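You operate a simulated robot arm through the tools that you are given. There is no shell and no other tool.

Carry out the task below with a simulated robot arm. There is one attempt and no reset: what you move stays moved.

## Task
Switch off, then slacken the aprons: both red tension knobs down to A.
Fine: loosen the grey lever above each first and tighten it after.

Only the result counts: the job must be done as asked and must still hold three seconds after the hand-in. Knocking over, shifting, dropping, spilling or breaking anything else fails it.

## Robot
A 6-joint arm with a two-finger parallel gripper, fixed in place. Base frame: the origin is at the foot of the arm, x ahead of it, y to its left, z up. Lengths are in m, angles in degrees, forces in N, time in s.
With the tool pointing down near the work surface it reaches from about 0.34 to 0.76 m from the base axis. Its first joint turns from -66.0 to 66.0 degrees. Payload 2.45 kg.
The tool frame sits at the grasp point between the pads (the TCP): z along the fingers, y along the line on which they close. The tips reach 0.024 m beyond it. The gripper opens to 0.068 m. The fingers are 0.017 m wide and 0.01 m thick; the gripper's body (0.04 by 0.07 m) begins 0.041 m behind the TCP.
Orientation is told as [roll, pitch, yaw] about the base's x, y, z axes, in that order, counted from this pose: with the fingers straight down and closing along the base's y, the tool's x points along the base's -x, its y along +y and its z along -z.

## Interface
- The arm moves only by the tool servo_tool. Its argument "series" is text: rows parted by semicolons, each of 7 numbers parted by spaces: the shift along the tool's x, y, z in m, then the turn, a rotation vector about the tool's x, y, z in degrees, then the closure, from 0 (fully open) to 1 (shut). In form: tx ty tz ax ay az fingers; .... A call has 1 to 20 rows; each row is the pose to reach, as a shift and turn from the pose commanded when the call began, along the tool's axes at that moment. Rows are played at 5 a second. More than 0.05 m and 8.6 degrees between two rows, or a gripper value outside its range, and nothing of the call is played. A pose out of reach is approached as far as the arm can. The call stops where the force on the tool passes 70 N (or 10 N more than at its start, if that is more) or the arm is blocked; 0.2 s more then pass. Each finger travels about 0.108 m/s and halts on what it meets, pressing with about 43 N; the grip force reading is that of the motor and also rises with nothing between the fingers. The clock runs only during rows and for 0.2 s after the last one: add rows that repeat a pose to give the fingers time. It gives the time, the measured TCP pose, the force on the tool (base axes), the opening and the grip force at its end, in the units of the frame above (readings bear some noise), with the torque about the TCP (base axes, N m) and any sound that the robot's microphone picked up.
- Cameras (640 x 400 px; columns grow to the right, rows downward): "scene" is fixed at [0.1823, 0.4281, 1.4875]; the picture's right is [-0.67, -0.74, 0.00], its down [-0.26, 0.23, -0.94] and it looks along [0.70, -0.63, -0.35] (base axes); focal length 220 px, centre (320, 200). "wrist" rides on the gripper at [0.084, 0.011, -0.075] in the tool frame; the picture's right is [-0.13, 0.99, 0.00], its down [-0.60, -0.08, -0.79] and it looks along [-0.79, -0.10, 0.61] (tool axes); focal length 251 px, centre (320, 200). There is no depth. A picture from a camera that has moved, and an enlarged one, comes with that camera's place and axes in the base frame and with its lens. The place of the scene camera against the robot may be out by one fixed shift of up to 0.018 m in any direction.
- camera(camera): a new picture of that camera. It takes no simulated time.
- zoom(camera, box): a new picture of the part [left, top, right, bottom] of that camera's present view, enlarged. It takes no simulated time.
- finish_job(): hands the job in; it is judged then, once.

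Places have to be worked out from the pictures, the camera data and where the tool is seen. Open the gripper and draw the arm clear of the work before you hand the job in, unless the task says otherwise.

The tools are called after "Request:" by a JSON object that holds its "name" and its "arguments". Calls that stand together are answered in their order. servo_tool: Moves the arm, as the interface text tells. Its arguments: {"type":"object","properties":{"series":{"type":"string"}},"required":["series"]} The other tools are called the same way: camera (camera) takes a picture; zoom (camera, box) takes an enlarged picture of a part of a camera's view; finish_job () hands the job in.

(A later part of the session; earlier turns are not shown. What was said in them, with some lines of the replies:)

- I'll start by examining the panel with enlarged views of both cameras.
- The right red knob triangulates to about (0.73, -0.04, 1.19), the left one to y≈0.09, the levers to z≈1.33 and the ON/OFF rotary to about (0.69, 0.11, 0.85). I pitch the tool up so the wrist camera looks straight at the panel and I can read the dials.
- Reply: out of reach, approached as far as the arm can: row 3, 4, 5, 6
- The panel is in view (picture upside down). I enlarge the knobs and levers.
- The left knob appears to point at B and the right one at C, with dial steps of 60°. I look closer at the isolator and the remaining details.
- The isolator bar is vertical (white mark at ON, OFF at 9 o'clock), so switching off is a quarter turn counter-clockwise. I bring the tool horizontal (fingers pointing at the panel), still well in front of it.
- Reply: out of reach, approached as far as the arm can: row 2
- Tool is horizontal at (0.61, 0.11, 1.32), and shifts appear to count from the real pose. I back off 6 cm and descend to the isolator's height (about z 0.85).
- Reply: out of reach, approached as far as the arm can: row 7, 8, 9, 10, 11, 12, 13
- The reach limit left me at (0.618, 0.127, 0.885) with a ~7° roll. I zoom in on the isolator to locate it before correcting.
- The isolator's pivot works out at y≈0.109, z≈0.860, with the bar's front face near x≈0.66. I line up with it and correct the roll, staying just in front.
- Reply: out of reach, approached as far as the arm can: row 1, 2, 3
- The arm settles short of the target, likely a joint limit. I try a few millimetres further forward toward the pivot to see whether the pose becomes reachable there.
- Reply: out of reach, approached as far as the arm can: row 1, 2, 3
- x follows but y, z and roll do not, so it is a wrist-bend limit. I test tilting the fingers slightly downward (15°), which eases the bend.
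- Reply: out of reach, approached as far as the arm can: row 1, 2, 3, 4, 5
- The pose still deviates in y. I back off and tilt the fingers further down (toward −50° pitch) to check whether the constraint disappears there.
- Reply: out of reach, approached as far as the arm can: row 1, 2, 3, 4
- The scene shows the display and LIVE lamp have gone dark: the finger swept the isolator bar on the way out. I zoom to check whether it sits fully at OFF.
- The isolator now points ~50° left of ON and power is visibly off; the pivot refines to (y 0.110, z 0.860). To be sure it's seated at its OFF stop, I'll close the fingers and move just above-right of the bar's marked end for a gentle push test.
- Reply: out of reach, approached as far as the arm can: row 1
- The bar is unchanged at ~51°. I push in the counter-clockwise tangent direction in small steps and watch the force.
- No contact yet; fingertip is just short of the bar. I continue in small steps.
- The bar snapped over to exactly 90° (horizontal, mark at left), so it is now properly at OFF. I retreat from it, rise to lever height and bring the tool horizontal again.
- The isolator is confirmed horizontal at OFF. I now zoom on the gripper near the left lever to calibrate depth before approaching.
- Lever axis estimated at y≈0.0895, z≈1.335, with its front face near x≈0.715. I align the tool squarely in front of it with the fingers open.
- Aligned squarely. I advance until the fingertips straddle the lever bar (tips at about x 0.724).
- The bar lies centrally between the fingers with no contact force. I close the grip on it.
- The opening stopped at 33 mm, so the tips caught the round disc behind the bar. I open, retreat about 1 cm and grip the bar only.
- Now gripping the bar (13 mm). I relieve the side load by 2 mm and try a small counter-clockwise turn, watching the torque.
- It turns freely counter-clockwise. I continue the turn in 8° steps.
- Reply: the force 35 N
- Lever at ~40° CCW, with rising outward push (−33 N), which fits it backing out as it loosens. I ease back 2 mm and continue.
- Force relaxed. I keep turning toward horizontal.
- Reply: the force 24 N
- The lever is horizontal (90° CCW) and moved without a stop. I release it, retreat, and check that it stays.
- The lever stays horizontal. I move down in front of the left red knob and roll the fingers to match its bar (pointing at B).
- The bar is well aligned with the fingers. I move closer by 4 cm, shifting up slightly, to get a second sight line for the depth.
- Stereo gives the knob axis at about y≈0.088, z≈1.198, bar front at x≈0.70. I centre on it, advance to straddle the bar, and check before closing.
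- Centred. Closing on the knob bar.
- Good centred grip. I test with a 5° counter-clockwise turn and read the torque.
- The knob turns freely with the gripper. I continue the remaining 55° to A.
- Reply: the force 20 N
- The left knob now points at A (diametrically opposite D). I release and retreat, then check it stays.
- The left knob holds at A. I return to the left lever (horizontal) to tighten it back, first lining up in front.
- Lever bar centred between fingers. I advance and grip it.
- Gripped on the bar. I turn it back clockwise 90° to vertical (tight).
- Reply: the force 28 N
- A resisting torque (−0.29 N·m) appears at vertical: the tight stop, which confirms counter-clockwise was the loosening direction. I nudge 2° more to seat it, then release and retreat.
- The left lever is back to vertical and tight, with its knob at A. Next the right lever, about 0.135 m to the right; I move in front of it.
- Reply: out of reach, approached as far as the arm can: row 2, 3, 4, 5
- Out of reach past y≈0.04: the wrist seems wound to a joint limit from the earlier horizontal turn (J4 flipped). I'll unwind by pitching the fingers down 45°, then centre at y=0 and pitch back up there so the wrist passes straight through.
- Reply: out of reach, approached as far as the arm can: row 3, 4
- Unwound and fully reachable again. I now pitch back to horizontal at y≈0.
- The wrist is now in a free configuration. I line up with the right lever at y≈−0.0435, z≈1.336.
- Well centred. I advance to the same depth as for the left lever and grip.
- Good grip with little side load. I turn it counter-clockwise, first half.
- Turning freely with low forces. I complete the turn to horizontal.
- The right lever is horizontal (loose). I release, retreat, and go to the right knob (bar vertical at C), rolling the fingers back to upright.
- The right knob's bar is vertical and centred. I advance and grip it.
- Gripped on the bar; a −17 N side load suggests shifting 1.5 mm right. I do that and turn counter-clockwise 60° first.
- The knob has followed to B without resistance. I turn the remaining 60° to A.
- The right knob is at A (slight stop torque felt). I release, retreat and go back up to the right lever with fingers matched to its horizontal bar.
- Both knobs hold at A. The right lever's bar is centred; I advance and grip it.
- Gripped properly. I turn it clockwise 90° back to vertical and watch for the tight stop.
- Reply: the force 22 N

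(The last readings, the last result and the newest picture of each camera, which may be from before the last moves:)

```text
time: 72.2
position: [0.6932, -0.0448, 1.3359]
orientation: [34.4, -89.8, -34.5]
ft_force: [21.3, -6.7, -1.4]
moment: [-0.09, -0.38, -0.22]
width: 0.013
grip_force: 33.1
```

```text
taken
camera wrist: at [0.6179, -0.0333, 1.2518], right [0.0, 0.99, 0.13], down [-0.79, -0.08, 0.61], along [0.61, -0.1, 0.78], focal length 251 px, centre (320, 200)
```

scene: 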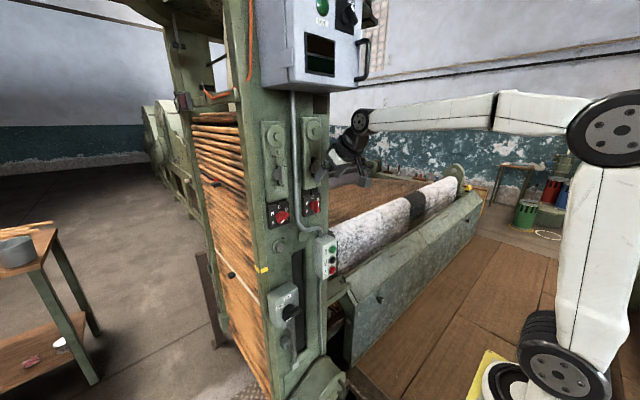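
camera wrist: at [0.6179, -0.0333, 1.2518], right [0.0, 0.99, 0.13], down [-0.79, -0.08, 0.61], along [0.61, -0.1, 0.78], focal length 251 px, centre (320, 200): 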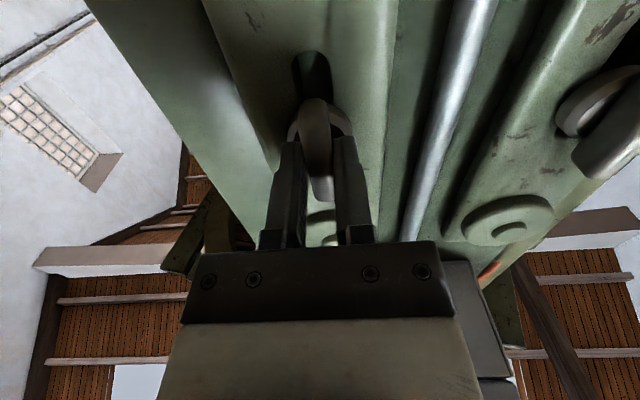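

Torque just starting at vertical (−0.09). I nudge 2° more to find the stop as on the left.

Request:
{"name": "servo_tool", "arguments": {"series": "0 0 0 0 0 1 1; 0 0 0 0 0 2 1; 0 0 0 0 0 2 1"}}

```text
time: 73.0
position: [0.6933, -0.0454, 1.3357]
orientation: [84.1, -87.9, -84.1]
ft_force: [4.3, -9.1, -1.5]
moment: [-0.67, -0.16, -0.22]
width: 0.0134
grip_force: 33.3
```

Torque −0.67 N·m: the right lever is firmly at its tight stop. I release, retreat well clear and inspect everything.

Request:
{"name": "servo_tool", "arguments": {"series": "0 0 0 0 0 -1 0.7; 0 0 0 0 0 -2 0.3; 0 0 0 0 0 -2 0; 0 0 -0.02 0 0 -2 0; 0 0 -0.05 0 0 -2 0; 0 0.01 -0.085 0 0 -2 0; 0 0.03 -0.085 0 8 -2 0; 0 0.045 -0.085 0 16 -2 0; -0.02 0.045 -0.085 0 24 -2 0; -0.04 0.045 -0.085 0 32 -2 0; -0.05 0.045 -0.09 0 40 -2 0; -0.05 0.045 -0.1 0 48 -2 0; -0.05 0.045 -0.1 0 48 -2 0"}}

Request:
{"name": "camera", "arguments": {"camera": "wrist"}}

Request:
{"name": "camera", "arguments": {"camera": "scene"}}

Request:
{"name": "zoom", "arguments": {"camera": "scene", "box": [255, 150, 345, 240]}}

Request:
{"name": "zoom", "arguments": {"camera": "wrist", "box": [210, 0, 430, 220]}}

```text
time: 75.8
position: [0.5934, -0.0034, 1.3874]
orientation: [0.2, -41.8, 0.7]
ft_force: [-0.2, -0.9, 0.3]
moment: [-0.02, -0.02, 0.01]
width: 0.0676
grip_force: 0.0
```

```text
taken
camera wrist: at [0.4807, 0.0075, 1.3885], right [0.08, 0.99, 0.09], down [-0.08, -0.08, 0.99], along [0.99, -0.09, 0.07], focal length 251 px, centre (320, 200)
```

wrist: 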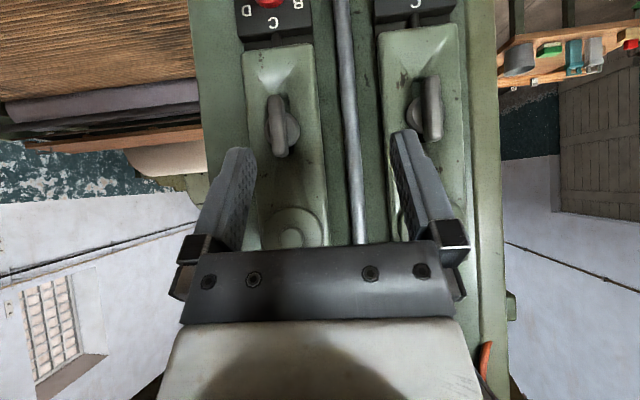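

```text
taken
```

scene: 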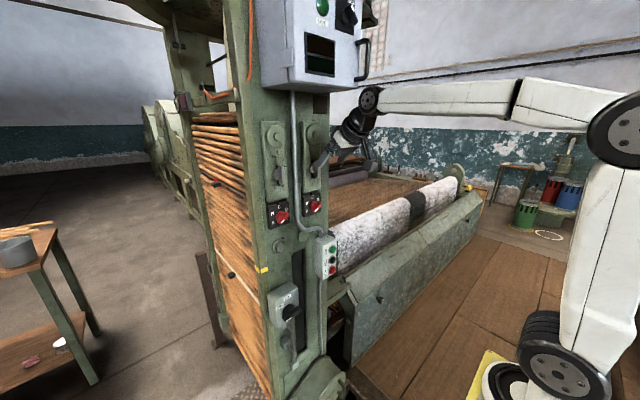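

```text
4.44 times, centred on (300, 195) of scene
camera zoom: at [0.1823, 0.4281, 1.4875], right [-0.67, -0.74, 0.0], down [-0.26, 0.23, -0.94], along [0.7, -0.63, -0.35], focal length 978 px, centre (409, 222)
```

zoom: 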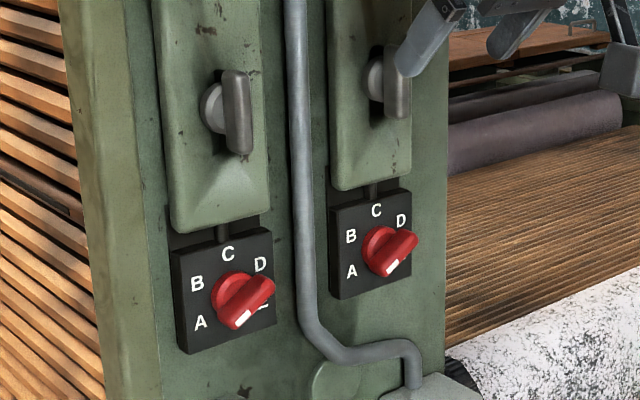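

```text
1.82 times, centred on (320, 110) of wrist
camera zoom: at [0.4807, 0.0075, 1.3885], right [0.08, 0.99, 0.09], down [-0.08, -0.08, 0.99], along [0.99, -0.09, 0.07], focal length 457 px, centre (320, 364)
```

zoom: 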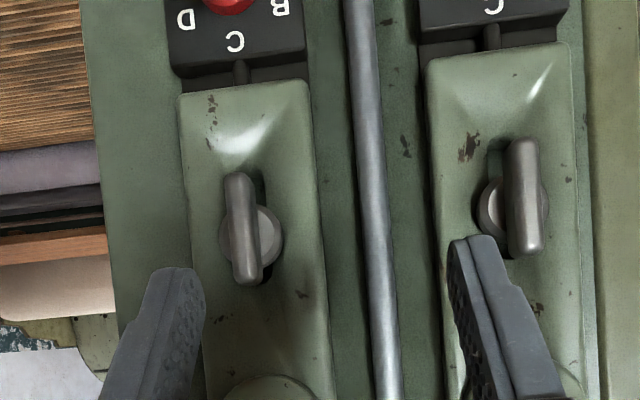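

Both levers are vertical, both knobs point to A, the display is dark. I draw the arm further clear and do a final check of the isolator.

Request:
{"name": "servo_tool", "arguments": {"series": "0.001 -0.01 -0.035 0 0 0 0; 0.003 -0.02 -0.07 0 5 0 0; 0.0055 -0.03 -0.095 0 12 0 0; 0.0055 -0.03 -0.095 0 12 0 0"}}

Request:
{"name": "zoom", "arguments": {"camera": "scene", "box": [255, 260, 345, 350]}}

Request:
{"name": "camera", "arguments": {"camera": "scene"}}

Request:
{"name": "camera", "arguments": {"camera": "wrist"}}

```text
time: 76.8
position: [0.5274, -0.0339, 1.4537]
orientation: [0.2, -29.8, 0.8]
ft_force: [-0.1, 0.0, -0.2]
moment: [-0.01, -0.02, 0.0]
width: 0.0678
grip_force: 0.0
```

```text
4.44 times, centred on (300, 305) of scene
camera zoom: at [0.1823, 0.4281, 1.4875], right [-0.67, -0.74, 0.0], down [-0.26, 0.23, -0.94], along [0.7, -0.63, -0.35], focal length 978 px, centre (409, -267)
```

zoom: 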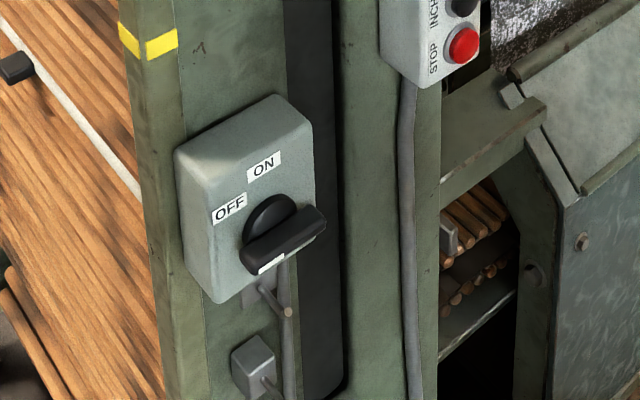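

```text
taken
```

scene: 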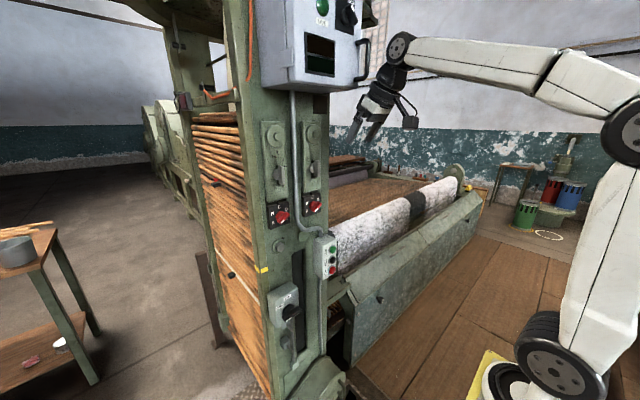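

```text
taken
camera wrist: at [0.4167, -0.0237, 1.4766], right [0.1, 0.99, 0.07], down [0.13, -0.08, 0.99], along [0.99, -0.09, -0.14], focal length 251 px, centre (320, 200)
```

wrist: 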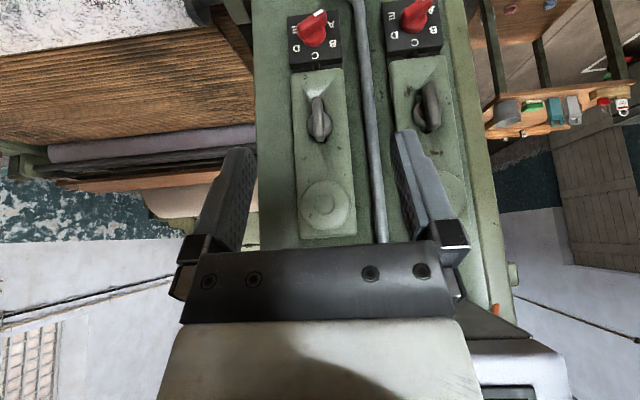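

The isolator is at OFF with the display dark. Both knobs point at A, both levers are back at their tight stops, the gripper is open and the arm is clear, so I hand in.

Request:
{"name": "finish_job", "arguments": {}}

```text
The job is handed in.
```

The job is handed in. The machine is switched off, both red tension knobs are down at A, and both grey levers are tightened again.

- **Switch:** the isolator handle is turned fully to OFF, and the display and LIVE lamp are dark. My finger caught the handle while I was backing away, so it first moved only partway. I then pushed it the rest of the way to OFF.
- **Left knob:** I loosened the lever a quarter turn counter-clockwise and turned the knob from B to A. Then I turned the lever back to vertical, where I felt it meet its stop.
- **Right knob:** I loosened its lever the same way and turned the knob from C to A. I then tightened the lever until it resisted at vertical.

In the last pictures nothing else looked moved or knocked. The gripper is open and the arm is clear of the panel.
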